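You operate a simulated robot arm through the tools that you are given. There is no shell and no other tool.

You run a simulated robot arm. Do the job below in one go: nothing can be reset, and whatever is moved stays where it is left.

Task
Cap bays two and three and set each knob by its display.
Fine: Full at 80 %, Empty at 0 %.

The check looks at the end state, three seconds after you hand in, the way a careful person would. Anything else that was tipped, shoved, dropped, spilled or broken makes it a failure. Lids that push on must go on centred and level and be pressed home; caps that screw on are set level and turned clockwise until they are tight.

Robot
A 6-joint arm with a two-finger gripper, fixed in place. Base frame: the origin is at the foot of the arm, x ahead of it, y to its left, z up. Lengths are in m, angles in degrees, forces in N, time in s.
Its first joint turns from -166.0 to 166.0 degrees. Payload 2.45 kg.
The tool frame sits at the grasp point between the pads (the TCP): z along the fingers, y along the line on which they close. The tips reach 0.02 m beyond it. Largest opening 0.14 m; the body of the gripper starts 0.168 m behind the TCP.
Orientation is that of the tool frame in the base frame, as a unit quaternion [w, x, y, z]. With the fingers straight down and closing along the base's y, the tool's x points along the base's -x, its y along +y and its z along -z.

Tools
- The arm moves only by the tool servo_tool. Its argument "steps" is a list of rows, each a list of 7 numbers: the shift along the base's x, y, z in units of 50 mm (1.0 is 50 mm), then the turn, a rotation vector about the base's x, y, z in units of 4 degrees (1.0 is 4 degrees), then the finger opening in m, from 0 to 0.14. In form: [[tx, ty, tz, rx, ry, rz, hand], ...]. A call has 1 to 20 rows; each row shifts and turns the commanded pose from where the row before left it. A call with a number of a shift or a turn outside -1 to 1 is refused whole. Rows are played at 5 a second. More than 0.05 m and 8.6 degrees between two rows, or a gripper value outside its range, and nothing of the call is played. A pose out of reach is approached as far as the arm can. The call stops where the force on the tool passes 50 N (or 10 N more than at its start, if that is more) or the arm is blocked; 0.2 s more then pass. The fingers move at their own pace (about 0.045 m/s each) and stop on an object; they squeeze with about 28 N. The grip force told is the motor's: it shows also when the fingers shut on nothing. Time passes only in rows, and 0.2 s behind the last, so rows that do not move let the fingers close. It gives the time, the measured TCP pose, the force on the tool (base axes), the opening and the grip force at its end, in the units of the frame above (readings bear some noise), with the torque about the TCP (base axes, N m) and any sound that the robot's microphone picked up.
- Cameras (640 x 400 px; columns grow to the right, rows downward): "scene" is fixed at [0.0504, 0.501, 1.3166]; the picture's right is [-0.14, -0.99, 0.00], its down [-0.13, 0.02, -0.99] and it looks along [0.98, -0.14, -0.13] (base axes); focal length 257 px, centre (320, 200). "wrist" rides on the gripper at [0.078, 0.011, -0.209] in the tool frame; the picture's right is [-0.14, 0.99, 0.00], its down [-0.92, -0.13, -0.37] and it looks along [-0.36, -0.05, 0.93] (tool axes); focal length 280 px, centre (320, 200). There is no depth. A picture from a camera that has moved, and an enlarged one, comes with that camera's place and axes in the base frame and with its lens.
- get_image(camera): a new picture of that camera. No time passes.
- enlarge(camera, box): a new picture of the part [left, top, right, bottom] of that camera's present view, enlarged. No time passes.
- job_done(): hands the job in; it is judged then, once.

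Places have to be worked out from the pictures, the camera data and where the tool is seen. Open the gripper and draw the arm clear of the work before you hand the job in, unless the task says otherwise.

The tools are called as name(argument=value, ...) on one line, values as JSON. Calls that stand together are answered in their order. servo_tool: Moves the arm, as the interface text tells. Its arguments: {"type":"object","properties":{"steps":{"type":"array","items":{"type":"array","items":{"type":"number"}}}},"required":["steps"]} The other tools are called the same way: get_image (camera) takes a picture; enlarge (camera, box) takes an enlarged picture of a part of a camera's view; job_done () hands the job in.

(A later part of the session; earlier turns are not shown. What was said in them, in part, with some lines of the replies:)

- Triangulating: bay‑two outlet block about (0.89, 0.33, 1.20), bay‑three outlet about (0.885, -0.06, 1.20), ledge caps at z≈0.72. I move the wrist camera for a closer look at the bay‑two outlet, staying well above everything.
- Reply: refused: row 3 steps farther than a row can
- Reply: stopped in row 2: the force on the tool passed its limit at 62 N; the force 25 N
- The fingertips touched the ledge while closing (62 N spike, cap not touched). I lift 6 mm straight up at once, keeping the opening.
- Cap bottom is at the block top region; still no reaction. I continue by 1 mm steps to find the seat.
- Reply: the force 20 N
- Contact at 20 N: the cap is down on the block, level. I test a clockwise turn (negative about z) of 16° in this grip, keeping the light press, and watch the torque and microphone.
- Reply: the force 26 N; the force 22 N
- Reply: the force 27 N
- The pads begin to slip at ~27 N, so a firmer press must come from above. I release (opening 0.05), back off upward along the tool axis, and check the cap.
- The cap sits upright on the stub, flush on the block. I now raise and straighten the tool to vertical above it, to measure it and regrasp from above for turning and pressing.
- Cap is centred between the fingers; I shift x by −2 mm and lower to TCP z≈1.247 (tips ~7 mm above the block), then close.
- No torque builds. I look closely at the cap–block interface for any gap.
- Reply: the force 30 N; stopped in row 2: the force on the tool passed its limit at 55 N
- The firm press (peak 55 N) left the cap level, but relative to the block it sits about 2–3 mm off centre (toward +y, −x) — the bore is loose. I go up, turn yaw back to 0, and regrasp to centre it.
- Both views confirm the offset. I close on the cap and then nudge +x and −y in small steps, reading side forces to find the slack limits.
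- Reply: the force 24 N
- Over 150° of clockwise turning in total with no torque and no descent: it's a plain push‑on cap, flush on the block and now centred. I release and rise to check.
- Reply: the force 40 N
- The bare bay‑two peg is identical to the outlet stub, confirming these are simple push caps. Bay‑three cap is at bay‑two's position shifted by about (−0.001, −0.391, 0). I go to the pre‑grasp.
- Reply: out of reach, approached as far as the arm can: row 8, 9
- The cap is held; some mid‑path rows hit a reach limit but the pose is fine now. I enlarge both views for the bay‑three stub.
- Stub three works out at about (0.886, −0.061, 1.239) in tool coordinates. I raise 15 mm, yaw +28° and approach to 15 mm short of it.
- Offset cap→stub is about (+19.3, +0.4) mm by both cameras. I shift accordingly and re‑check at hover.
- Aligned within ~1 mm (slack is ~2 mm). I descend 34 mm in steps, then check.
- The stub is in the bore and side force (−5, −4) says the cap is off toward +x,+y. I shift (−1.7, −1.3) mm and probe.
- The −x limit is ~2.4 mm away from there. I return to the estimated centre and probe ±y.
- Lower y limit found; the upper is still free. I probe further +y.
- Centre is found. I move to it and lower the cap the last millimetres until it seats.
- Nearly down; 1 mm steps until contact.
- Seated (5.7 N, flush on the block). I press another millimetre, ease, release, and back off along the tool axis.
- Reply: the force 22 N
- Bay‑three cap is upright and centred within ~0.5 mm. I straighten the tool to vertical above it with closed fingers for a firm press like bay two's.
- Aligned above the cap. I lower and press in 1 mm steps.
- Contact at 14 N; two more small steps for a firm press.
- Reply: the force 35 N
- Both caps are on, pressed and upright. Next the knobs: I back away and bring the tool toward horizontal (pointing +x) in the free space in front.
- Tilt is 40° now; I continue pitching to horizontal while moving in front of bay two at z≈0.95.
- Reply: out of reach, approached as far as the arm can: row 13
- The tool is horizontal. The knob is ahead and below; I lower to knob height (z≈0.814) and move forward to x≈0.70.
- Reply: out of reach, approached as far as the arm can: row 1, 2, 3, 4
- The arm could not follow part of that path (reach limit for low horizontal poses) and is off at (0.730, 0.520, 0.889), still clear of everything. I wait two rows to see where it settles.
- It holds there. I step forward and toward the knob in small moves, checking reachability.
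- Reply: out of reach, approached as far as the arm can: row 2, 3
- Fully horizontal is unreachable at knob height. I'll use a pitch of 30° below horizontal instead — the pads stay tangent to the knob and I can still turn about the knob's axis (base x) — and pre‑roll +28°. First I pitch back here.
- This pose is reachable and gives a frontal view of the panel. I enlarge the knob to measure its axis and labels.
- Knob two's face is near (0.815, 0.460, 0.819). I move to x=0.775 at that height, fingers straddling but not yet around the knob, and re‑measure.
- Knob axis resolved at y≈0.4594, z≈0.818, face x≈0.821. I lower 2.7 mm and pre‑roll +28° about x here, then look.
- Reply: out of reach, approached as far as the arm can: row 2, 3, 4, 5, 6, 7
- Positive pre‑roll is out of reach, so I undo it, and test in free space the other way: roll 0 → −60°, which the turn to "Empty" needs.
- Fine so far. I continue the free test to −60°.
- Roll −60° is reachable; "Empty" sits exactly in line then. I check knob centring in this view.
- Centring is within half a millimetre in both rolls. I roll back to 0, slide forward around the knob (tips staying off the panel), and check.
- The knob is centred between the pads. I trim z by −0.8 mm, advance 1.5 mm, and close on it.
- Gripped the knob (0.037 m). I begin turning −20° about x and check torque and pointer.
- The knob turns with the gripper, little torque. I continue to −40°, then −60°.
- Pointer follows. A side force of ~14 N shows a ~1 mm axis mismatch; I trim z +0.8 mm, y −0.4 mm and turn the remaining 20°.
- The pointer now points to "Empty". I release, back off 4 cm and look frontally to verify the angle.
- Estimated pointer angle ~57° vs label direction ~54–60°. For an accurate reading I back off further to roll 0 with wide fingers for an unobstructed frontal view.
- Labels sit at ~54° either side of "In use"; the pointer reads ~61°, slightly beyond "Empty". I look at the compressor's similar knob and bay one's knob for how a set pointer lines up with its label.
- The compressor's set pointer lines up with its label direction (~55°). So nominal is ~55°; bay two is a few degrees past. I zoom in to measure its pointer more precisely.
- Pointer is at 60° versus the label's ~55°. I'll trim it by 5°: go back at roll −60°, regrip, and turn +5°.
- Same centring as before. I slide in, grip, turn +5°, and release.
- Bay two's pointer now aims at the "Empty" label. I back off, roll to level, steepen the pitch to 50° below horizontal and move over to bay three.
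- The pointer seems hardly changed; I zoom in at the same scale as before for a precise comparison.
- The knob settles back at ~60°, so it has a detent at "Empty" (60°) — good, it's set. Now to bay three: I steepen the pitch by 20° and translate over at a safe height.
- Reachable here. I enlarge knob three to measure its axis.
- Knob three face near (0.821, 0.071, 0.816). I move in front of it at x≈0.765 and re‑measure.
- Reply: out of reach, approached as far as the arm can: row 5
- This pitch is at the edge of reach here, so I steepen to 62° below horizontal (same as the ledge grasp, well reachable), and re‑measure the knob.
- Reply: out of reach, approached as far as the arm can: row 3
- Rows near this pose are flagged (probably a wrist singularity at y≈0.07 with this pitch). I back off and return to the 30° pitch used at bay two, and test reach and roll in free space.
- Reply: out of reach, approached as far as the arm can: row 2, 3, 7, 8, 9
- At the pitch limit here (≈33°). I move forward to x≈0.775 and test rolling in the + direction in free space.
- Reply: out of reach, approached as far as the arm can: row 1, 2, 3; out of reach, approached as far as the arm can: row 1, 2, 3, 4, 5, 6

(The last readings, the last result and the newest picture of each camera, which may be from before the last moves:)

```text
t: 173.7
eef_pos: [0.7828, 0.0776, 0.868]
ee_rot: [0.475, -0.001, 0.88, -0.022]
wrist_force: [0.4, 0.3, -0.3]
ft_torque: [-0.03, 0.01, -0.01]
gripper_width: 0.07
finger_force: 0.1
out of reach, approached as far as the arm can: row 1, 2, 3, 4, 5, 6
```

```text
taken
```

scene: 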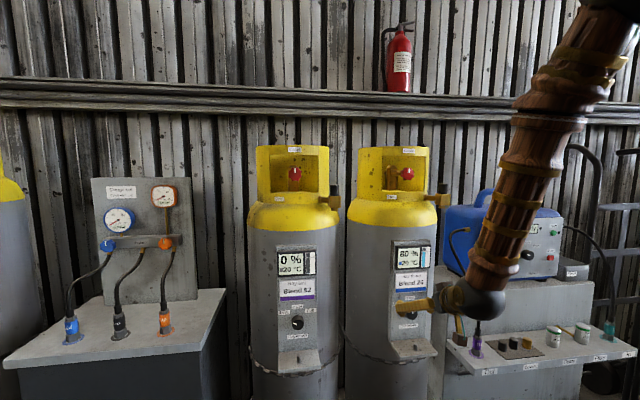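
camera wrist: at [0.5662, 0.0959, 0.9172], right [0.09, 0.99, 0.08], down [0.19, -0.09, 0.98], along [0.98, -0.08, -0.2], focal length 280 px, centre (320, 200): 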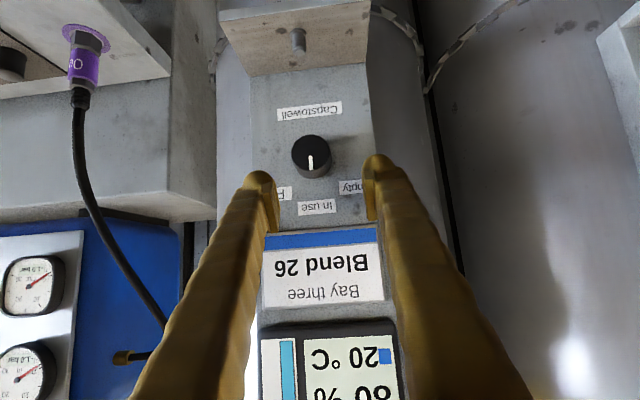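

Positive roll is blocked here. I test the negative side.

servo_tool(steps=[[0, 0, 0, -1, 0, 0, 0.07], [0, 0, 0, -1, 0, 0, 0.07], [0, 0, 0, -1, 0, 0, 0.07], [0, 0, 0, -1, 0, 0, 0.07], [0, 0, 0, -1, 0, 0, 0.07], [0, 0, 0, -1, 0, 0, 0.07], [0, 0, 0, 0, 0, 0, 0.07]])

get_image(camera="scene")

```text
t: 175.3
eef_pos: [0.7847, 0.0794, 0.8698]
ee_rot: [0.465, -0.099, 0.856, -0.205]
wrist_force: [-0.1, 0.6, 0.7]
ft_torque: [-0.02, -0.01, 0.0]
gripper_width: 0.0699
finger_force: 0.0
```

```text
taken
```

scene: 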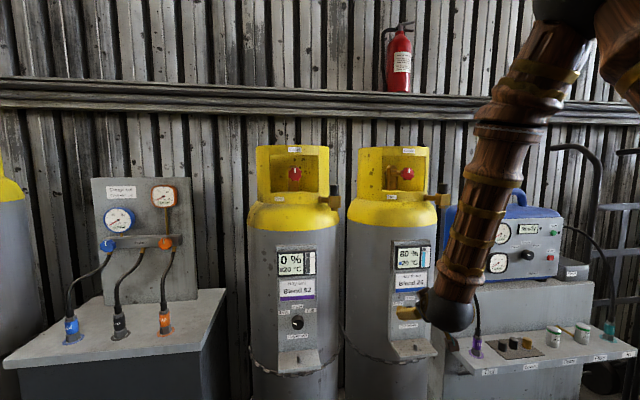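

Negative roll works, positive doesn't — it looks like a wrist‑joint limit of the present arm branch. I'll go back to a vertical tool and re‑enter by rolling toward +y first, to get onto the other wrist branch. First retreat and un‑tilt.

servo_tool(steps=[[-0.6, 0, 0.5, 0, 0, 0, 0.07], [-0.6, 0, 0.5, 0, 0, 0, 0.07], [-0.3, 0, 0.5, 0, 0.9135, -0.4067, 0.07], [0, 0, 0.5, 0, 0.9135, -0.4067, 0.07], [0, 0, 0.5, 0, 0.9135, -0.4067, 0.07], [0, 0, 0.5, 0, 0.9135, -0.4067, 0.07], [0, 0, 0.5, 0, 0.9135, -0.4067, 0.07], [0, 0, 0.5, 0, 0.9135, -0.4067, 0.07], [0, 0, 0.5, 0, 0.9135, -0.4067, 0.07], [0, 0, 0.5, 0, 0.9135, -0.4067, 0.07], [0, 0, 0.5, 0, 0.9135, -0.4067, 0.07], [0, 0, 0.5, 0, 0.9135, -0.4067, 0.07], [0, 0, 0.5, 0, 0.9135, -0.4067, 0.07], [0, 0, 0, 0, 0.9135, -0.4067, 0.07], [0, 0, 0, 0, 0.9135, -0.4067, 0.07], [0, 0, 0, 0, 0.9135, -0.4067, 0.07], [0, 0, 0, 0, 0, 0, 0.07]])

get_image(camera="scene")

```text
t: 178.9
eef_pos: [0.7081, 0.0784, 1.1936]
ee_rot: [0.005, -0.011, 0.974, -0.227]
wrist_force: [-0.2, -0.8, -0.6]
ft_torque: [-0.02, 0.0, -0.01]
gripper_width: 0.0701
finger_force: 0.0
```

```text
taken
```

scene: 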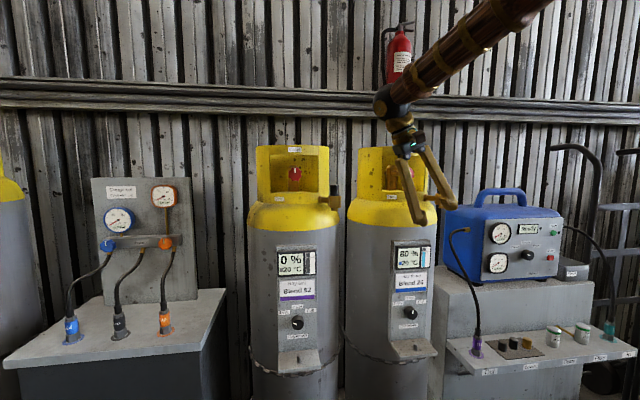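

Now near vertical with roll −26°. I roll to +40° (tool pointing toward +y), then tilt forward around the rolled axis to enter on the other side.

servo_tool(steps=[[0, 0, 0, 1, 0, 0, 0.07], [0, 0, 0, 1, 0, 0, 0.07], [0, 0, 0, 1, 0, 0, 0.07], [0, 0, 0, 1, 0, 0, 0.07], [0, 0, 0, 1, 0, 0, 0.07], [0, 0, 0, 1, 0, 0, 0.07], [0, 0, 0, 1, 0, 0, 0.07], [0, 0, 0, 1, 0, 0, 0.07], [0, 0, 0, 1, 0, 0, 0.07], [0, 0, 0, 1, 0, 0, 0.07], [0, 0, 0, 1, 0, 0, 0.07], [0, 0, 0, 1, 0, 0, 0.07], [0, 0, 0, 1, 0, 0, 0.07], [0, 0, 0, 1, 0, 0, 0.07], [0, 0, 0, 1, 0, 0, 0.07], [0, 0, 0, 1, 0, 0, 0.07], [0, 0, 0, 0.5, 0, 0, 0.07], [0, 0, 0, 0, 0, 0, 0.07]])

servo_tool(steps=[[0, 0, -0.3, 0, -0.766, -0.643, 0.07], [0, 0, -0.3, 0, -0.766, -0.643, 0.07], [0, 0, -0.3, 0, -0.766, -0.643, 0.07], [0, 0, -0.3, 0, -0.766, -0.643, 0.07], [0, 0, -0.3, 0, -0.766, -0.643, 0.07], [0, 0, -0.3, 0, -0.766, -0.643, 0.07], [0, 0, -0.3, 0, -0.766, -0.643, 0.07], [0, 0, -0.3, 0, -0.766, -0.643, 0.07], [0, 0, -0.3, 0, -0.766, -0.643, 0.07], [0, 0, -0.3, 0, -0.766, -0.643, 0.07], [0, 0, 0, 0, 0, 0, 0.07]])

get_image(camera="scene")

get_image(camera="wrist")

```text
t: 182.7
eef_pos: [0.7081, 0.0795, 1.1939]
ee_rot: [0.011, -0.007, 0.94, 0.341]
wrist_force: [-0.1, -0.2, -0.6]
ft_torque: [0.0, 0.01, 0.02]
gripper_width: 0.0701
finger_force: 0.0
```

```text
t: 185.1
eef_pos: [0.7087, 0.0797, 1.0433]
ee_rot: [0.331, 0.112, 0.882, 0.316]
wrist_force: [0.0, -0.2, -0.2]
ft_torque: [0.01, 0.02, 0.04]
gripper_width: 0.0699
finger_force: 0.1
```

```text
taken
```

scene: 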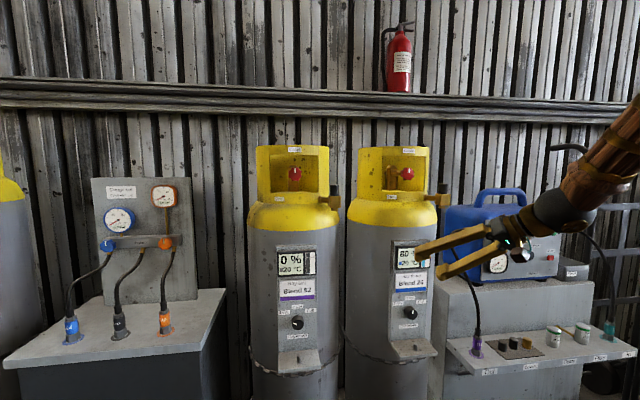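

```text
taken
camera wrist: at [0.5136, 0.0184, 1.1322], right [0.09, 0.71, 0.7], down [0.46, -0.65, 0.61], along [0.88, 0.26, -0.39], focal length 280 px, centre (320, 200)
```

wrist: 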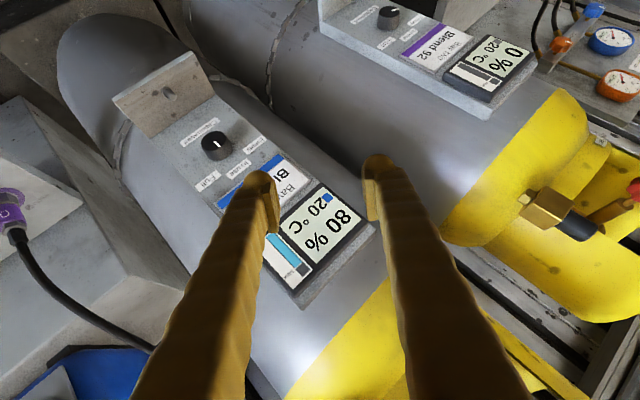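

No flags on this branch. I continue the tilt 20° more, lowering to z≈0.87.

servo_tool(steps=[[0, 0, -0.6, 0, -0.766, -0.643, 0.07], [0, 0, -0.6, 0, -0.766, -0.643, 0.07], [0, 0, -0.6, 0, -0.766, -0.643, 0.07], [0, 0, -0.6, 0, -0.766, -0.643, 0.07], [0, 0, -0.6, 0, -0.766, -0.643, 0.07], [0, 0, -0.5, 0, 0, 0, 0.07], [0, 0, 0, 0, 0, 0, 0.07]])

get_image(camera="scene")

get_image(camera="wrist")

```text
t: 186.7
eef_pos: [0.7666, 0.074, 0.8832]
ee_rot: [0.477, 0.166, 0.813, 0.288]
wrist_force: [-0.7, -0.4, 0.0]
ft_torque: [-0.01, 0.0, -0.01]
gripper_width: 0.07
finger_force: 0.1
out of reach, approached as far as the arm can: row 3, 4, 5, 6
```

```text
taken
```

scene: 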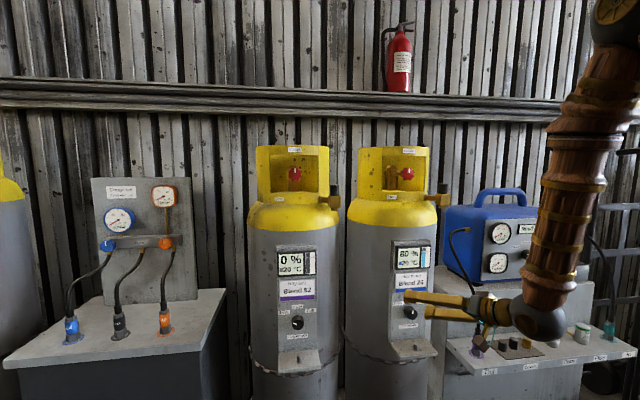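

```text
taken
camera wrist: at [0.5461, 0.0607, 0.9171], right [0.06, 0.7, 0.72], down [0.13, -0.72, 0.69], along [0.99, 0.05, -0.13], focal length 280 px, centre (320, 200)
```

wrist: 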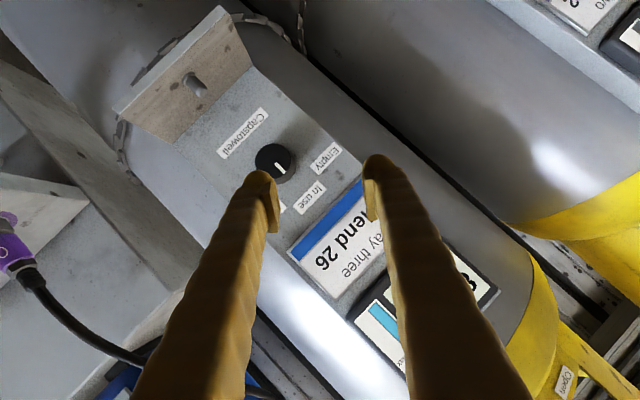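

This branch allows roll ≈ +39°. I test moving toward the pre‑insert position (0.78, 0.070, 0.818).

servo_tool(steps=[[0.28, 0, -0.4, 0, 0, 0, 0.07], [0, -0.04, -0.4, 0, 0, 0, 0.07], [0, -0.04, -0.4, 0, 0, 0, 0.07], [0, 0, -0.1, 0, 0, 0, 0.07], [0, 0, 0, 0, 0, 0, 0.07]])

get_image(camera="wrist")

```text
t: 187.9
eef_pos: [0.7783, 0.0707, 0.8192]
ee_rot: [0.478, 0.166, 0.813, 0.289]
wrist_force: [0.0, -0.1, -0.1]
ft_torque: [0.01, -0.03, 0.01]
gripper_width: 0.07
finger_force: 0.0
```

```text
taken
camera wrist: at [0.5592, 0.0568, 0.8516], right [0.06, 0.7, 0.72], down [0.13, -0.72, 0.69], along [0.99, 0.05, -0.13], focal length 280 px, centre (320, 200)
```

wrist: 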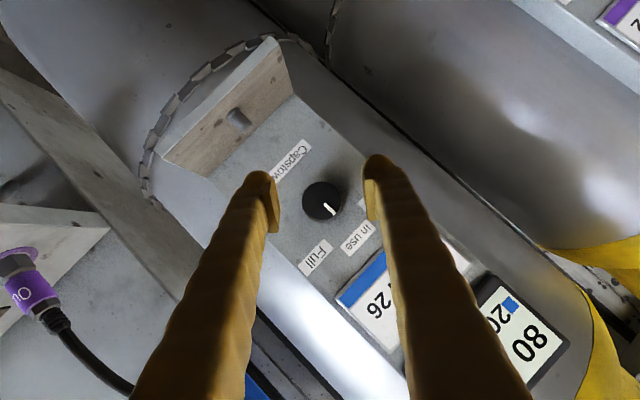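

Now reachable without flags. I test the roll range on this branch: first down to 0°.

servo_tool(steps=[[0, 0, 0, -1, 0, 0, 0.07], [0, 0, 0, -1, 0, 0, 0.07], [0, 0, 0, -1, 0, 0, 0.07], [0, 0, 0, -1, 0, 0, 0.07], [0, 0, 0, -1, 0, 0, 0.07], [0, 0, 0, -1, 0, 0, 0.07], [0, 0, 0, -1, 0, 0, 0.07], [0, 0, 0, -1, 0, 0, 0.07], [0, 0, 0, -1, 0, 0, 0.07], [0, 0, 0, -1, 0, 0, 0.07], [0, 0, 0, 0, 0, 0, 0.07]])

enlarge(camera="wrist", box=[260, 140, 390, 260])

get_image(camera="scene")

```text
t: 190.3
eef_pos: [0.7824, -0.0495, 0.8393]
ee_rot: [0.502, -0.006, 0.864, 0.047]
wrist_force: [-0.4, 0.4, -0.3]
ft_torque: [0.0, -0.01, 0.02]
gripper_width: 0.0697
finger_force: 0.1
out of reach, approached as far as the arm can: row 4, 5, 6, 7, 8, 9, 10
```

```text
3.33 times, centred on (325, 200) of wrist
camera zoom: at [0.5629, -0.0535, 0.876], right [0.01, 0.98, 0.19], down [0.15, -0.19, 0.97], along [0.99, 0.02, -0.15], focal length 935 px, centre (303, 200)
```

zoom: 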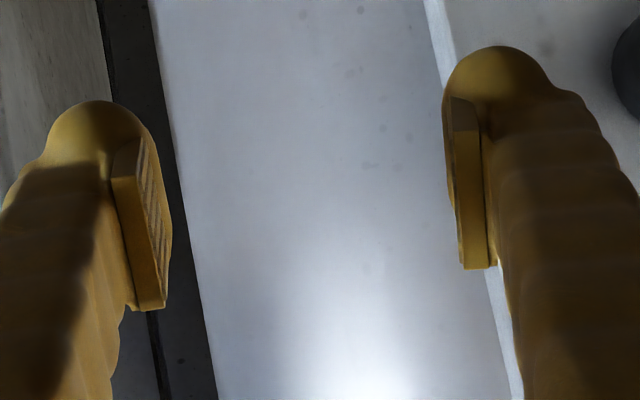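

```text
taken
```

scene: 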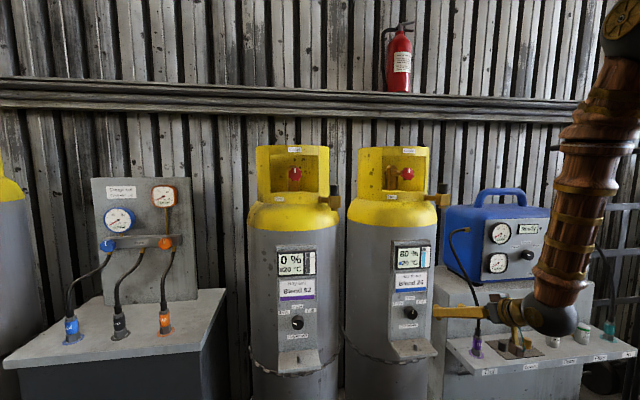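

The arm hit its limit and slid sideways to y≈−0.05 (nothing touched, zero force). I look around and then back straight out.

get_image(camera="wrist")

enlarge(camera="scene", box=[400, 250, 600, 380])

```text
taken
camera wrist: at [0.5629, -0.0535, 0.876], right [0.01, 0.98, 0.19], down [0.15, -0.19, 0.97], along [0.99, 0.02, -0.15], focal length 280 px, centre (320, 200)
```

wrist: 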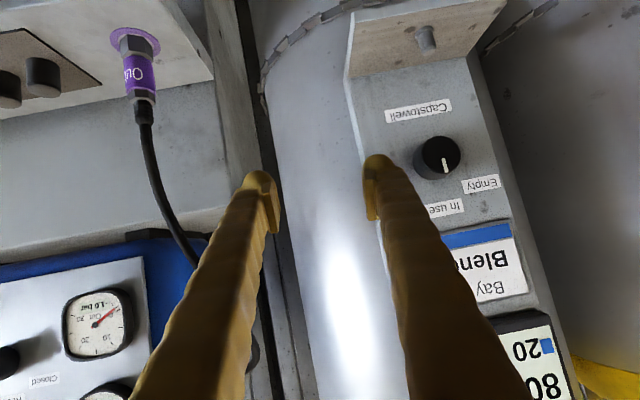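

```text
3.08 times, centred on (500, 315) of scene
camera zoom: at [0.0504, 0.501, 1.3166], right [-0.14, -0.99, 0.0], down [-0.13, 0.02, -0.99], along [0.98, -0.14, -0.13], focal length 792 px, centre (-234, -154)
```

zoom: 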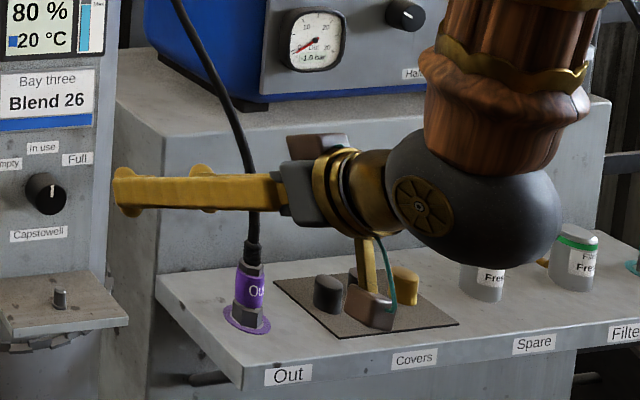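

Everything is clear. The pattern fits a ±166° limit on the last joint: this branch allows roll ≥ ~28°, the other branch roll ≤ ~0°. For knob three a −68° → −8° turn on the first branch fits, so I return: roll back to +37°, retreat and un‑tilt to vertical.

servo_tool(steps=[[-0.5, 0.2, 0.2, 1, 0, 0, 0.07], [-0.5, 0.2, 0.2, 1, 0, 0, 0.07], [0, 0.2, 0.3, 1, 0, 0, 0.07], [0, 0.2, 0.3, 1, 0, 0, 0.07], [0, 0.2, 0.3, 1, 0, 0, 0.07], [0, 0.2, 0.3, 1, 0, 0, 0.07], [0, 0.2, 0.3, 1, 0, 0, 0.07], [0, 0.2, 0.3, 1, 0, 0, 0.07], [0, 0, 0, 0, 0, 0, 0.07]])

get_image(camera="scene")

```text
t: 192.3
eef_pos: [0.7572, 0.027, 0.9544]
ee_rot: [0.482, 0.14, 0.82, 0.276]
wrist_force: [-0.2, -0.2, -1.1]
ft_torque: [0.0, 0.0, 0.0]
gripper_width: 0.07
finger_force: 0.2
out of reach, approached as far as the arm can: row 2
```

```text
taken
```

scene: 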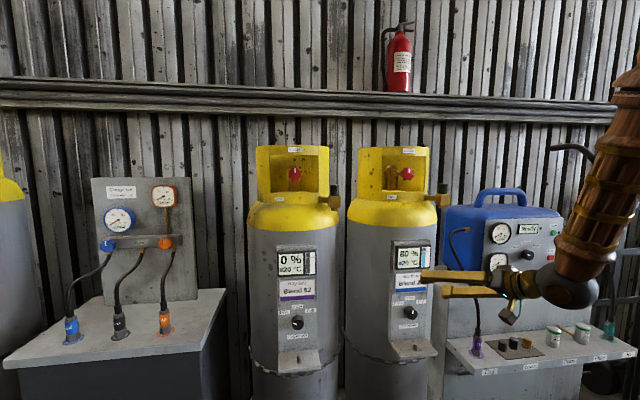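

Now un‑tilt around the rolled axis while rising.

servo_tool(steps=[[-0.1, 0.1, 0.3, 0, 0.819, 0.574, 0.07], [-0.1, 0.1, 0.3, 0, 0.819, 0.574, 0.07], [-0.1, 0.1, 0.3, 0, 0.819, 0.574, 0.07], [-0.1, 0.1, 0.3, 0, 0.819, 0.574, 0.07], [-0.1, 0.1, 0.3, 0, 0.819, 0.574, 0.07], [-0.1, 0.1, 0.3, 0, 0.819, 0.574, 0.07], [-0.1, 0.1, 0.3, 0, 0.819, 0.574, 0.07], [-0.1, 0.1, 0.3, 0, 0.819, 0.574, 0.07], [-0.1, 0.1, 0.3, 0, 0.819, 0.574, 0.07], [-0.1, 0.1, 0.3, 0, 0.819, 0.574, 0.07], [0, 0, 0.3, 0, 0.819, 0.574, 0.07], [0, 0, 0.3, 0, 0.819, 0.574, 0.07], [0, 0, 0.3, 0, 0.819, 0.574, 0.07], [0, 0, 0.3, 0, 0.819, 0.574, 0.07], [0, 0, 0, 0, 0, 0, 0.07]])

servo_tool(steps=[[0, 0, 0, -1, 0, 0, 0.07], [0, 0, 0, -1, 0, 0, 0.07], [0, 0, 0, -1, 0, 0, 0.07], [0, 0, 0, -1, 0, 0, 0.07], [0, 0, 0, -1, 0, 0, 0.07], [0, 0, 0, -1, 0, 0, 0.07], [0, 0, 0, -1, 0, 0, 0.07], [0, 0, 0, -1, 0, 0, 0.07], [0, 0, 0, -1, 0, 0, 0.07], [0, 0, 0, -1, 0, 0, 0.07], [0, 0, 0, -1, 0, 0, 0.07], [0, 0, 0, -1, 0, 0, 0.07], [0, 0, 0, -1, 0, 0, 0.07], [0, 0, 0, -1, 0, 0, 0.07], [0, 0, 0, -1, 0, 0, 0.07], [0, 0, 0, -1, 0, 0, 0.07], [0, 0, 0, -1, 0, 0, 0.07], [0, 0, 0, -1, 0, 0, 0.07], [0, 0, 0, 0, 0, 0, 0.07]])

get_image(camera="scene")

```text
t: 195.5
eef_pos: [0.7072, 0.0781, 1.1632]
ee_rot: [0.036, 0.008, 0.946, 0.322]
wrist_force: [0.2, -0.9, 0.5]
ft_torque: [-0.01, -0.04, 0.0]
gripper_width: 0.0701
finger_force: 0.0
```

```text
t: 199.5
eef_pos: [0.7069, 0.0757, 1.1636]
ee_rot: [0.034, -0.015, 0.954, -0.296]
wrist_force: [-1.0, 0.2, -0.6]
ft_torque: [0.0, -0.01, 0.02]
gripper_width: 0.0699
finger_force: 0.0
```

```text
taken
```

scene: 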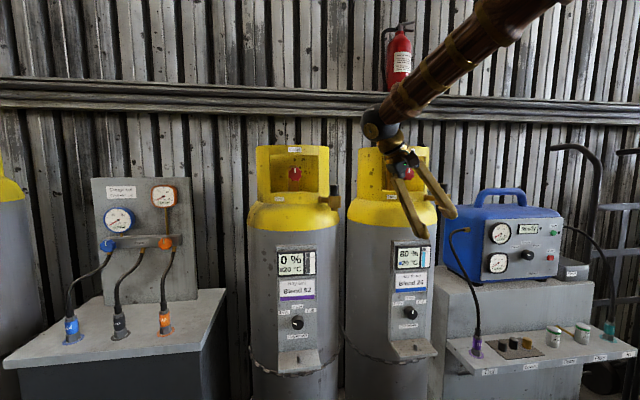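

On the other side now (roll ≈ −34°). I tilt forward 56° around the rolled axis while descending to z≈0.88.

servo_tool(steps=[[0, 0, -0.4, 0, -0.825, 0.565, 0.07], [0, 0, -0.4, 0, -0.825, 0.565, 0.07], [0, 0, -0.4, 0, -0.825, 0.565, 0.07], [0, 0, -0.4, 0, -0.825, 0.565, 0.07], [0.1, 0, -0.4, 0, -0.825, 0.565, 0.07], [0.1, 0, -0.4, 0, -0.825, 0.565, 0.07], [0.1, 0, -0.4, 0, -0.825, 0.565, 0.07], [0.1, 0, -0.4, 0, -0.825, 0.565, 0.07], [0.1, 0, -0.4, 0, -0.825, 0.565, 0.07], [0.1, 0, -0.4, 0, -0.825, 0.565, 0.07], [0.1, 0, -0.4, 0, -0.825, 0.565, 0.07], [0.1, 0, -0.4, 0, -0.825, 0.565, 0.07], [0.1, 0, -0.4, 0, -0.825, 0.565, 0.07], [0.1, 0, -0.4, 0, -0.825, 0.565, 0.07], [0, 0, 0, 0, 0, 0, 0.07]])

get_image(camera="scene")

get_image(camera="wrist")

```text
t: 202.7
eef_pos: [0.758, 0.0762, 0.8835]
ee_rot: [0.478, -0.151, 0.826, -0.258]
wrist_force: [0.3, -0.3, -0.7]
ft_torque: [0.0, 0.0, -0.01]
gripper_width: 0.07
finger_force: 0.0
```

```text
taken
```

scene: 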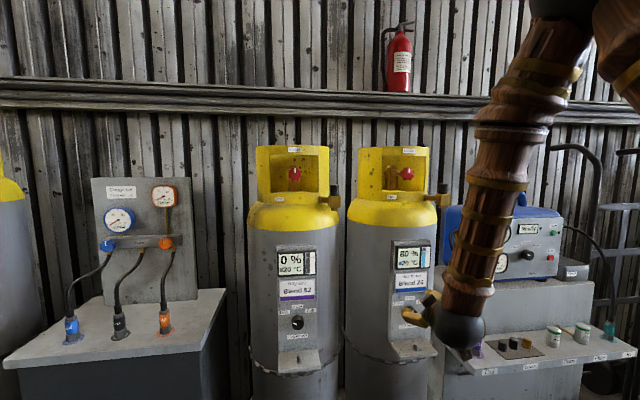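

```text
taken
camera wrist: at [0.5375, 0.1064, 0.908], right [0.07, 0.88, -0.47], down [0.14, 0.46, 0.88], along [0.99, -0.12, -0.09], focal length 280 px, centre (320, 200)
```

wrist: 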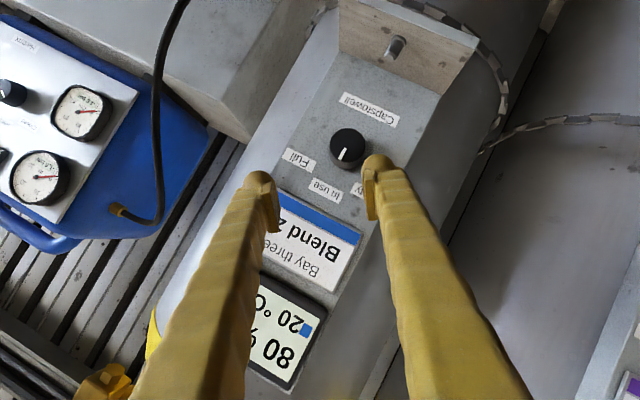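

Clean. I move to the pre‑insert position (0.775, 0.070, 0.818) and test rolling down to −67°.

servo_tool(steps=[[0.34, -0.06, -0.4, 0, 0, 0, 0.07], [0, -0.06, -0.5, 0, 0, 0, 0.07], [0, 0, -0.41, 0, 0, 0, 0.07], [0, 0, 0, 0, 0, 0, 0.07]])

enlarge(camera="wrist", box=[260, 140, 390, 260])

servo_tool(steps=[[0, 0, 0, -1, 0, 0, 0.07], [0, 0, 0, -1, 0, 0, 0.07], [0, 0, 0, -1, 0, 0, 0.07], [0, 0, 0, -1, 0, 0, 0.07], [0, 0, 0, -1, 0, 0, 0.07], [0, 0, 0, -1, 0, 0, 0.07], [0, 0, 0, -1, 0, 0, 0.07], [0, 0, 0, -1, 0, 0, 0.07], [0, 0, 0, 0, 0, 0, 0.07]])

enlarge(camera="wrist", box=[260, 140, 390, 260])

```text
t: 203.7
eef_pos: [0.7744, 0.0703, 0.8182]
ee_rot: [0.478, -0.151, 0.825, -0.259]
wrist_force: [-0.7, 0.2, 0.3]
ft_torque: [0.02, 0.02, 0.01]
gripper_width: 0.07
finger_force: 0.0
```

```text
3.33 times, centred on (325, 200) of wrist
camera zoom: at [0.5536, 0.0999, 0.8428], right [0.07, 0.88, -0.47], down [0.14, 0.46, 0.88], along [0.99, -0.12, -0.09], focal length 935 px, centre (303, 200)
```

zoom: 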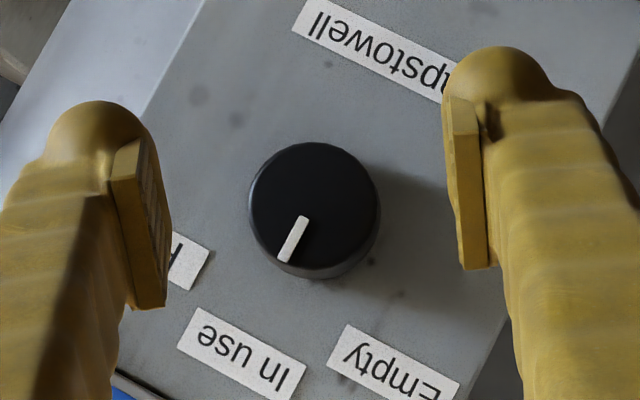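

```text
t: 205.7
eef_pos: [0.7742, 0.0708, 0.8193]
ee_rot: [0.417, -0.278, 0.722, -0.477]
wrist_force: [0.0, 0.3, 0.1]
ft_torque: [0.0, 0.04, 0.0]
gripper_width: 0.07
finger_force: 0.1
```

```text
3.33 times, centred on (325, 200) of wrist
camera zoom: at [0.5537, 0.1082, 0.8237], right [0.07, 0.5, -0.86], down [0.14, 0.85, 0.5], along [0.99, -0.15, -0.01], focal length 935 px, centre (303, 200)
```

zoom: 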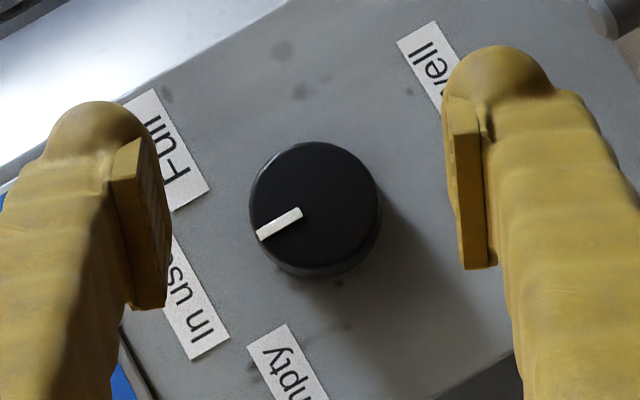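

Reachable, and the knob stays centred in both rolls (misalignment <0.5 mm). I test the far end of the stroke in free space: +56° to roll −11°.

servo_tool(steps=[[0, 0, 0, 1, 0, 0, 0.07], [0, 0, 0, 1, 0, 0, 0.07], [0, 0, 0, 1, 0, 0, 0.07], [0, 0, 0, 1, 0, 0, 0.07], [0, 0, 0, 1, 0, 0, 0.07], [0, 0, 0, 1, 0, 0, 0.07], [0, 0, 0, 1, 0, 0, 0.07], [0, 0, 0, 1, 0, 0, 0.07], [0, 0, 0, 1, 0, 0, 0.07], [0, 0, 0, 1, 0, 0, 0.07], [0, 0, 0, 1, 0, 0, 0.07], [0, 0, 0, 1, 0, 0, 0.07], [0, 0, 0, 0, 0, 0, 0.07]])

servo_tool(steps=[[0, 0, 0, 1, 0, 0, 0.07], [0, 0, 0, 0, 0, 0, 0.07]])

servo_tool(steps=[[0, 0, 0, 1, 0, 0, 0.07], [0, 0, 0, 0, 0, 0, 0.07]])

```text
t: 208.5
eef_pos: [0.7743, 0.07, 0.8194]
ee_rot: [0.494, -0.084, 0.854, -0.141]
wrist_force: [-0.7, -0.3, 0.0]
ft_torque: [0.03, -0.01, -0.02]
gripper_width: 0.0701
finger_force: 0.0
```

```text
t: 209.1
eef_pos: [0.774, 0.0705, 0.8181]
ee_rot: [0.497, -0.066, 0.858, -0.112]
wrist_force: [-0.4, -0.1, 0.1]
ft_torque: [-0.01, -0.01, 0.03]
gripper_width: 0.0701
finger_force: 0.1
```

```text
t: 209.7
eef_pos: [0.7746, 0.0702, 0.8174]
ee_rot: [0.499, -0.048, 0.861, -0.081]
wrist_force: [0.9, 0.6, -0.2]
ft_torque: [0.01, 0.01, 0.0]
gripper_width: 0.07
finger_force: 0.3
```

No flags to −11°. I roll back 60° to −71° for the start of the stroke.

servo_tool(steps=[[0, 0, 0, -1, 0, 0, 0.07], [0, 0, 0, -1, 0, 0, 0.07], [0, 0, 0, -1, 0, 0, 0.07], [0, 0, 0, -1, 0, 0, 0.07], [0, 0, 0, -1, 0, 0, 0.07], [0, 0, 0, -1, 0, 0, 0.07], [0, 0, 0, -1, 0, 0, 0.07], [0, 0, 0, -1, 0, 0, 0.07], [0, 0, 0, -1, 0, 0, 0.07], [0, 0, 0, -1, 0, 0, 0.07], [0, 0, 0, -1, 0, 0, 0.07], [0, 0, 0, -1, 0, 0, 0.07], [0, 0, 0, -1, 0, 0, 0.07], [0, 0, 0, -1, 0, 0, 0.07], [0, 0, 0, -1, 0, 0, 0.07], [0, 0, 0, 0, 0, 0, 0.07]])

enlarge(camera="wrist", box=[260, 140, 390, 260])

get_image(camera="scene")

```text
t: 213.1
eef_pos: [0.773, 0.0701, 0.8164]
ee_rot: [0.407, -0.291, 0.705, -0.502]
wrist_force: [0.5, 0.2, 0.4]
ft_torque: [-0.01, -0.01, 0.03]
gripper_width: 0.0701
finger_force: 0.1
```

```text
3.33 times, centred on (325, 200) of wrist
camera zoom: at [0.554, 0.1084, 0.8212], right [0.07, 0.44, -0.9], down [0.14, 0.89, 0.44], along [0.99, -0.15, 0.0], focal length 935 px, centre (303, 200)
```

zoom: 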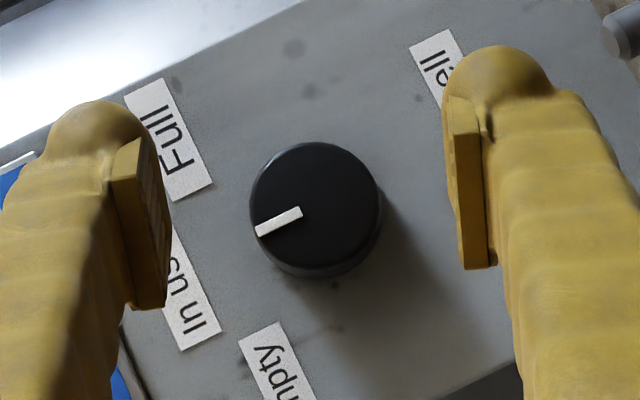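

```text
taken
```

scene: 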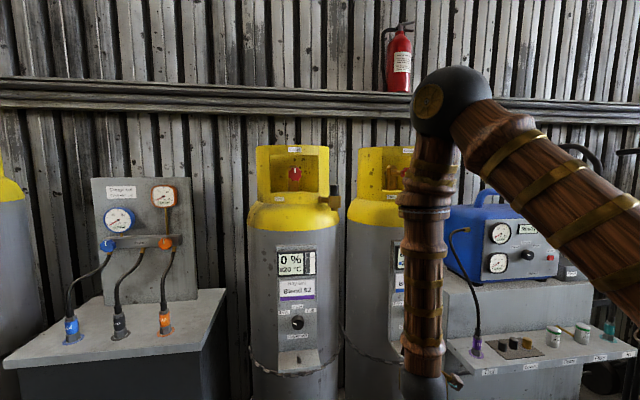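

Start roll reached cleanly. I slide in around the knob and grip.

servo_tool(steps=[[0.3, 0, 0, 0, 0, 0, 0.07], [0.2, 0, 0, 0, 0, 0, 0.07], [0.19, 0, 0, 0, 0, 0, 0.07], [0.11, 0, 0, 0, 0, 0, 0.07], [0, 0, 0, 0, 0, 0, 0.07]])

enlarge(camera="wrist", box=[240, 130, 400, 250])

```text
t: 214.3
eef_pos: [0.8131, 0.0704, 0.8188]
ee_rot: [0.408, -0.293, 0.705, -0.501]
wrist_force: [-0.1, -0.1, 0.2]
ft_torque: [-0.01, -0.03, -0.01]
gripper_width: 0.0699
finger_force: 0.0
```

```text
3.33 times, centred on (320, 190) of wrist
camera zoom: at [0.5938, 0.1088, 0.8213], right [0.07, 0.44, -0.9], down [0.14, 0.89, 0.44], along [0.99, -0.15, 0.0], focal length 935 px, centre (320, 233)
```

zoom: 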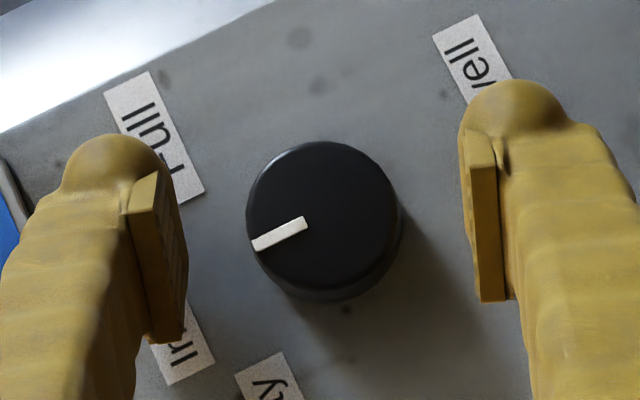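

The knob is centred between the pads with no contact. I close and turn the first 20°.

servo_tool(steps=[[0, 0, 0, 0, 0, 0, 0.05], [0, 0, 0, 0, 0, 0, 0.03], [0, 0, 0, 0, 0, 0, 0.03], [0, 0, 0, 0, 0, 0, 0.03], [0, 0, 0, 0, 0, 0, 0.03]])

servo_tool(steps=[[0, 0, 0, 1, 0, 0, 0.03], [0, 0, 0, 1, 0, 0, 0.03], [0, 0, 0, 1, 0, 0, 0.03], [0, 0, 0, 1, 0, 0, 0.03], [0, 0, 0, 1, 0, 0, 0.03], [0, 0, 0, 0, 0, 0, 0.03]])

enlarge(camera="wrist", box=[240, 130, 400, 250])

```text
t: 215.5
eef_pos: [0.8131, 0.0716, 0.8179]
ee_rot: [0.408, -0.293, 0.705, -0.501]
wrist_force: [2.4, 0.0, -1.5]
ft_torque: [0.0, 0.09, 0.03]
gripper_width: 0.0371
finger_force: 44.9
```

```text
t: 216.9
eef_pos: [0.8133, 0.0715, 0.8187]
ee_rot: [0.453, -0.216, 0.781, -0.371]
wrist_force: [2.5, -4.4, 10.9]
ft_torque: [0.0, 0.07, -0.15]
gripper_width: 0.0372
finger_force: 44.6
```

```text
3.33 times, centred on (320, 190) of wrist
camera zoom: at [0.5936, 0.1057, 0.8341], right [0.07, 0.72, -0.69], down [0.14, 0.68, 0.72], along [0.99, -0.14, -0.05], focal length 935 px, centre (320, 233)
```

zoom: 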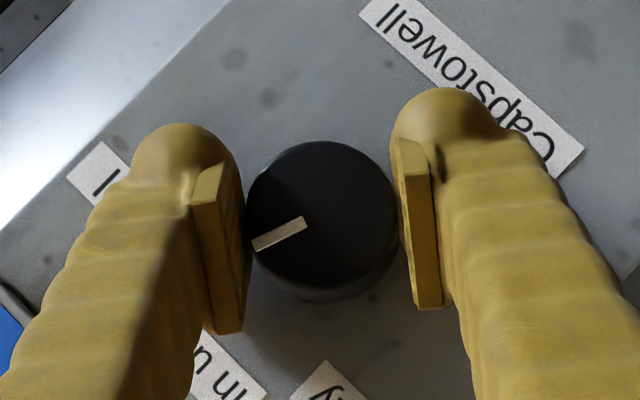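

Turning together. I trim slightly for side force and continue 40° to roll −11° (total 60°).

servo_tool(steps=[[0, -0.006, 0.014, 1, 0, 0, 0.03], [0, 0, 0, 1, 0, 0, 0.03], [0, 0, 0, 1, 0, 0, 0.03], [0, 0, 0, 1, 0, 0, 0.03], [0, 0, 0, 1, 0, 0, 0.03], [0, 0, 0, 0, 0, 0, 0.03]])

servo_tool(steps=[[0, 0, 0, 1, 0, 0, 0.03], [0, 0, 0, 1, 0, 0, 0.03], [0, 0, 0, 1, 0, 0, 0.03], [0, 0, 0, 1, 0, 0, 0.03], [0, 0, 0, 1, 0, 0, 0.03], [0, 0, 0, 0, 0, 0, 0.03]])

enlarge(camera="wrist", box=[240, 120, 400, 280])

```text
t: 218.3
eef_pos: [0.8135, 0.0695, 0.8186]
ee_rot: [0.483, -0.134, 0.834, -0.23]
wrist_force: [-11.9, 3.5, 10.6]
ft_torque: [-0.02, -0.02, 0.07]
gripper_width: 0.0368
finger_force: 44.7
```

```text
t: 219.7
eef_pos: [0.813, 0.0695, 0.82]
ee_rot: [0.499, -0.049, 0.862, -0.082]
wrist_force: [-22.0, -10.6, 13.7]
ft_torque: [-0.64, -0.14, -0.13]
gripper_width: 0.037
finger_force: 44.9
```

```text
2.50 times, centred on (320, 200) of wrist
camera zoom: at [0.5937, 0.0874, 0.8532], right [0.07, 1.0, -0.07], down [0.14, 0.06, 0.99], along [0.99, -0.08, -0.13], focal length 701 px, centre (320, 200)
```

zoom: 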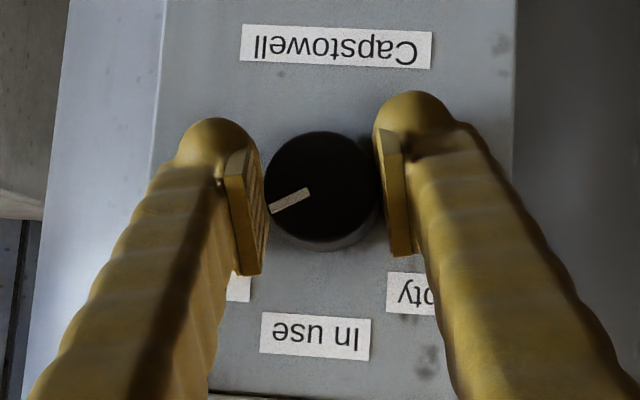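

Torque −0.64 N·m shows the knob has reached its end stop at "Full". I release, back straight out, and verify the pointer.

servo_tool(steps=[[0, 0, 0, 0, 0, 0, 0.045], [0, 0, 0, 0, 0, 0, 0.07], [0, 0, 0, 0, 0, 0, 0.07], [-0.3, 0, 0, 0, 0, 0, 0.07], [-0.6, 0, 0, 0, 0, 0, 0.07], [-0.5, 0, 0.2, -1, 0, 0, 0.1], [0, 0, 0.3, -1, 0, 0, 0.14], [0, 0, 0.3, -1, 0, 0, 0.14], [0, 0, 0, 0, 0, 0, 0.14]])

get_image(camera="wrist")

enlarge(camera="wrist", box=[260, 120, 400, 260])

get_image(camera="scene")

```text
t: 221.7
eef_pos: [0.7538, 0.0726, 0.8597]
ee_rot: [0.492, -0.101, 0.848, -0.171]
wrist_force: [0.7, -0.7, -0.1]
ft_torque: [0.0, -0.02, 0.02]
gripper_width: 0.1398
finger_force: 0.1
out of reach, approached as far as the arm can: row 6
```

```text
taken
camera wrist: at [0.5338, 0.0969, 0.8893], right [0.07, 0.96, -0.28], down [0.14, 0.27, 0.95], along [0.99, -0.1, -0.12], focal length 280 px, centre (320, 200)
```

wrist: 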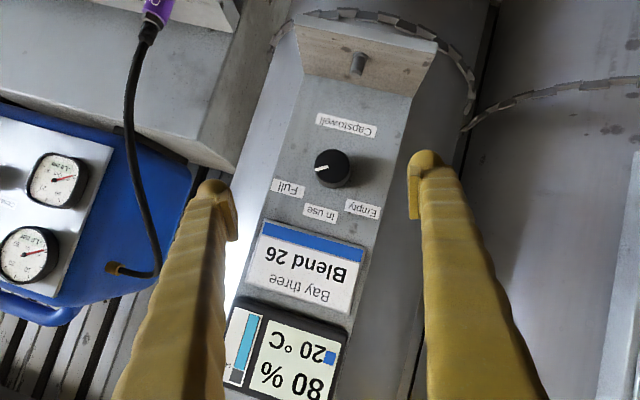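

```text
2.86 times, centred on (330, 190) of wrist
camera zoom: at [0.5338, 0.0969, 0.8893], right [0.07, 0.96, -0.28], down [0.14, 0.27, 0.95], along [0.99, -0.1, -0.12], focal length 801 px, centre (291, 229)
```

zoom: 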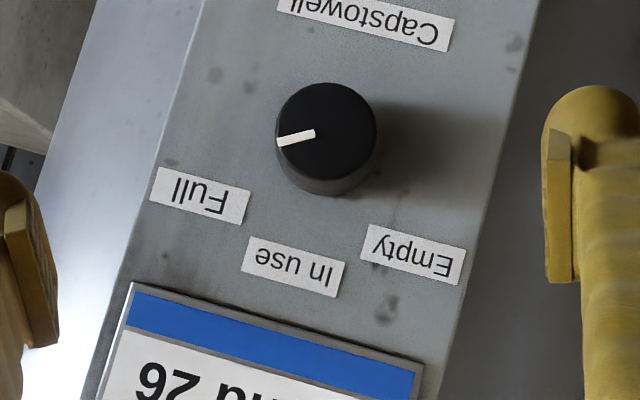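

```text
taken
```

scene: 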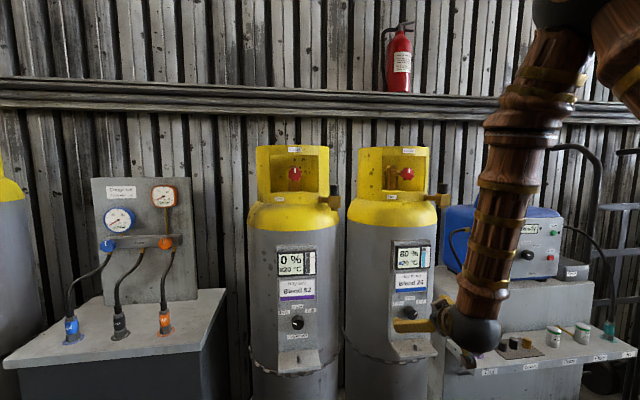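

The pointer is at the "Full" side, perhaps slightly past the label line. I zoom in to measure it.

enlarge(camera="wrist", box=[308, 142, 358, 192])

enlarge(camera="scene", box=[270, 300, 330, 345])

```text
8.00 times, centred on (333, 167) of wrist
camera zoom: at [0.5338, 0.0969, 0.8893], right [0.07, 0.96, -0.28], down [0.14, 0.27, 0.95], along [0.99, -0.1, -0.12], focal length 2243 px, centre (216, 464)
```

zoom: 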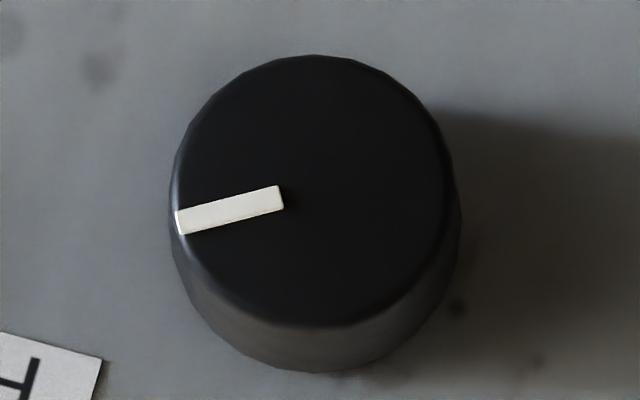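

```text
8.89 times, centred on (300, 322) of scene
camera zoom: at [0.0504, 0.501, 1.3166], right [-0.14, -0.99, 0.0], down [-0.13, 0.02, -0.99], along [0.98, -0.14, -0.13], focal length 2287 px, centre (498, -889)
```

zoom: 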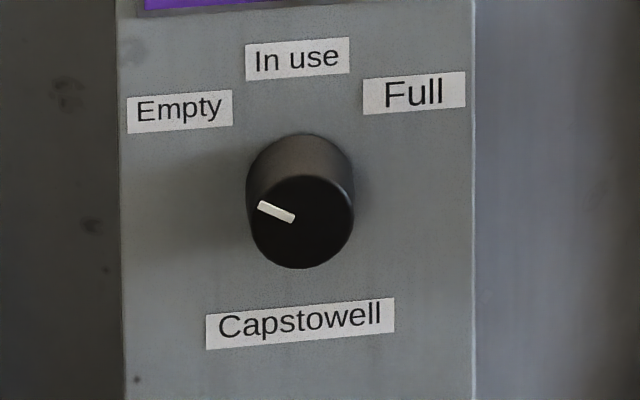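

Both pointers sit at ~61° on their proper sides (bay two "Empty", bay three "Full", at the end stop). Now I withdraw upward and un‑tilt the arm clear of the work.

servo_tool(steps=[[0, 0, 0.8, 0, 0, 0, 0.14], [-0.1, 0, 0.8, 0, 0, 0, 0.14], [-0.3, 0, 0.8, 0, 0, 0, 0.14], [-0.4, 0, 0.6, 0, 0.92, -0.39, 0.14], [-0.4, 0, 0.6, 0, 0.92, -0.39, 0.14], [-0.2, 0, 0.6, 0, 0.92, -0.39, 0.14], [-0.2, 0, 0.6, 0, 0.92, -0.39, 0.14], [-0.2, 0, 0.6, 0, 0.92, -0.39, 0.14], [-0.2, 0, 0.6, 0, 0.92, -0.39, 0.14], [0, 0, 0.6, 0, 0.92, -0.39, 0.14], [0, 0, 0.6, 0, 0.92, -0.39, 0.14], [0, 0, 0.6, 0, 0.92, -0.39, 0.14], [0, 0, 0.6, 0, 0.92, -0.39, 0.14], [0, 0, 0.6, 0, 0.92, -0.39, 0.14], [0, 0, 0.6, 0, 0.92, -0.39, 0.14], [0, 0, 0, 0, 0.92, -0.39, 0.14], [0, 0, 0, 0, 0.92, -0.39, 0.14], [0, 0, 0, 0, 0, 0, 0.14]])

get_image(camera="scene")

get_image(camera="wrist")

```text
t: 225.5
eef_pos: [0.6538, 0.0736, 1.3407]
ee_rot: [0.036, -0.007, 0.98, -0.197]
wrist_force: [0.7, -0.2, -0.2]
ft_torque: [-0.01, 0.01, 0.02]
gripper_width: 0.1401
finger_force: 0.1
```

```text
taken
```

scene: 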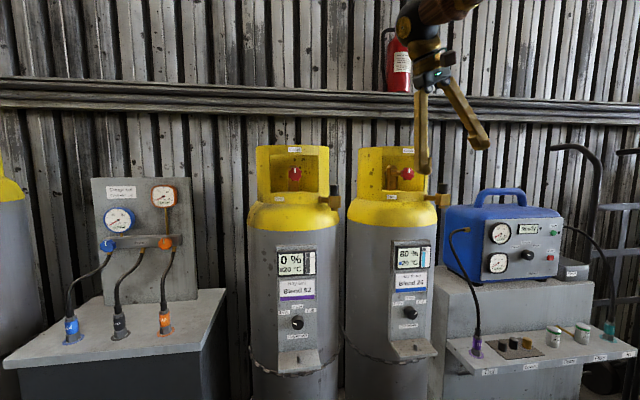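

```text
taken
camera wrist: at [0.5617, 0.1619, 1.5238], right [0.14, 0.92, -0.37], down [0.89, 0.05, 0.45], along [0.43, -0.4, -0.81], focal length 280 px, centre (320, 200)
```

wrist: 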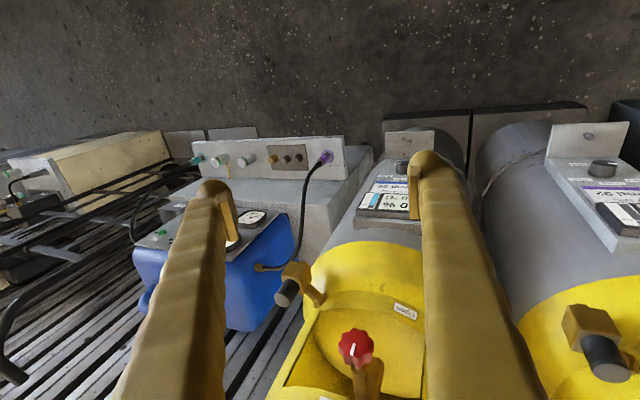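

The arm is high and clear. I retreat a little further and inspect the end state of caps and knobs in detail.

servo_tool(steps=[[-0.4, 0.2, 0.5, 1, 0, 0, 0.14], [-0.4, 0.2, 0.5, 1, 0, 0, 0.14], [-0.4, 0.2, 0.3, 1, 0, 0, 0.14], [-0.4, 0.2, 0.3, 1, 0, 0, 0.14], [-0.4, 0.2, 0.3, 1, 0, 0, 0.14], [-0.2, 0.2, 0.3, 0.7, 0, 0, 0.14], [0, 0, 0, 0, 0, 0, 0.14]])

enlarge(camera="scene", box=[320, 175, 350, 212])

enlarge(camera="scene", box=[428, 175, 458, 212])

enlarge(camera="scene", box=[385, 290, 445, 350])

enlarge(camera="scene", box=[430, 220, 640, 380])

get_image(camera="wrist")

```text
t: 227.1
eef_pos: [0.5435, 0.1346, 1.4497]
ee_rot: [0.036, 0.001, 0.999, 0.0]
wrist_force: [0.8, -0.3, -0.5]
ft_torque: [-0.01, 0.02, -0.01]
gripper_width: 0.1399
finger_force: 0.0
```

```text
10.81 times, centred on (335, 194) of scene
camera zoom: at [0.0504, 0.501, 1.3166], right [-0.14, -0.99, 0.0], down [-0.13, 0.02, -0.99], along [0.98, -0.14, -0.13], focal length 2781 px, centre (158, 270)
```

zoom: 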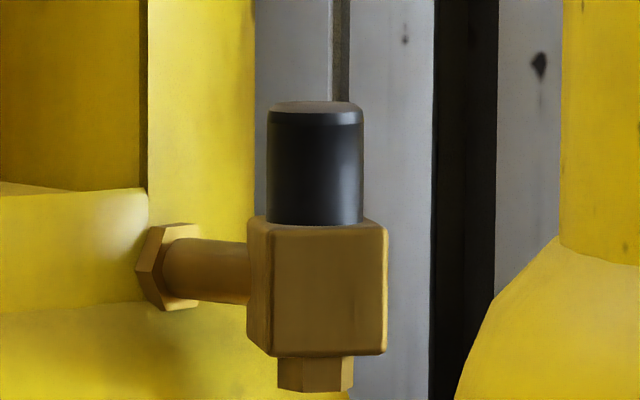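

```text
10.81 times, centred on (443, 194) of scene
camera zoom: at [0.0504, 0.501, 1.3166], right [-0.14, -0.99, 0.0], down [-0.13, 0.02, -0.99], along [0.98, -0.14, -0.13], focal length 2781 px, centre (-1010, 270)
```

zoom: 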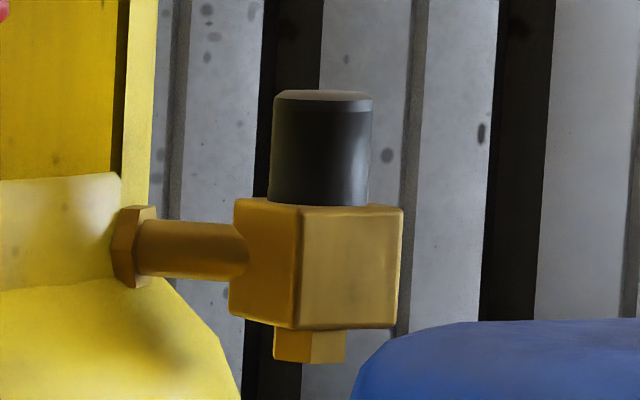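

```text
6.67 times, centred on (415, 320) of scene
camera zoom: at [0.0504, 0.501, 1.3166], right [-0.14, -0.99, 0.0], down [-0.13, 0.02, -0.99], along [0.98, -0.14, -0.13], focal length 1715 px, centre (-313, -600)
```

zoom: 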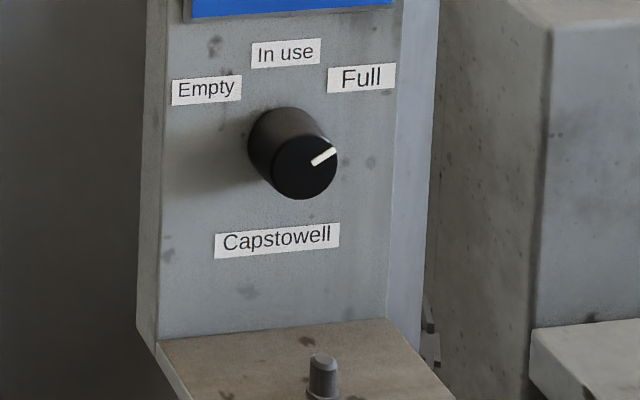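

```text
2.50 times, centred on (535, 300) of scene
camera zoom: at [0.0504, 0.501, 1.3166], right [-0.14, -0.99, 0.0], down [-0.13, 0.02, -0.99], along [0.98, -0.14, -0.13], focal length 643 px, centre (-218, -50)
```

zoom: 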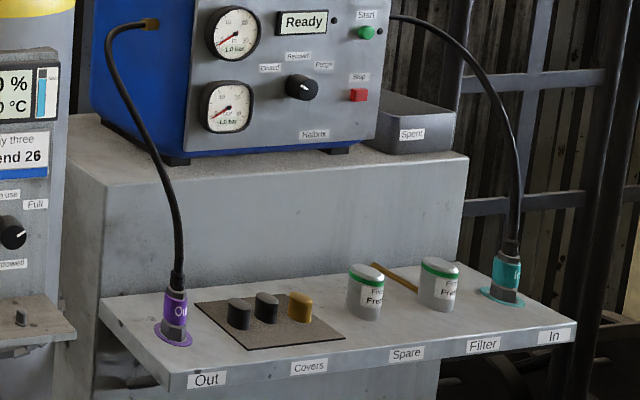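

```text
taken
camera wrist: at [0.451, 0.1446, 1.6537], right [0.14, 0.99, 0.01], down [0.89, -0.13, 0.44], along [0.43, -0.05, -0.9], focal length 280 px, centre (320, 200)
```

wrist: 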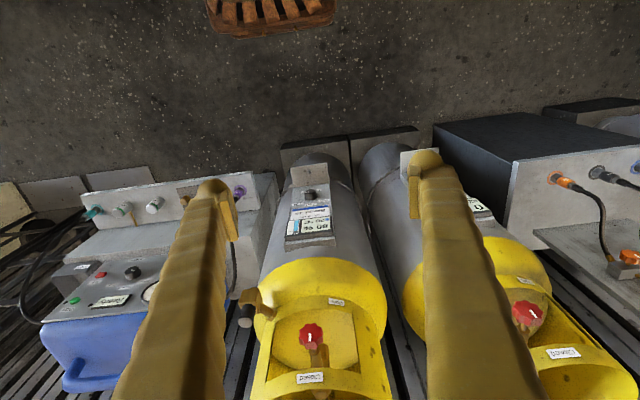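

End state: both caps upright, flush and centred; bay two's knob on "Empty" (0 %), bay three's on "Full" (80 %); covers, filters, hoses and handwheels undisturbed; gripper open and arm clear. I hand the job in.

job_done()

```text
The job is handed in.
```

Bays two and three are capped and both knobs are set: bay two to "Empty" (display 0 %) and bay three to "Full" (display 80 %). The job is handed in, and I have not seen the result of the check.

- **Caps:** I used each bay's own cap from its ledge. They are loose push-on caps with no thread resistance: bay two's turned about 150° clockwise without tightening. I pressed bay two's cap home with up to 55 N and bay three's with about 35 N. Both sit flush and upright, within about 1 mm of centre, at the same height as bay one's cap.
- **Knobs:** Both pointers read about 60–61° from "In use". The label centres sit at about 54°, so the pointers rest slightly past them. Bay three's met firm resistance at 60°. Bay two's settled back near 60° when I tried to trim it.
- **Contacts:** The fingertips bumped bay two's ledge once, with a 62 N spike, before I gripped that cap. Nothing moved. While lining up on bay three's knob, the arm reached a joint limit and slid about 12 cm sideways, touching nothing.

In the last pictures the covers, filters, hoses and valve handles looked undisturbed. The gripper is open and the arm is clear of the work.
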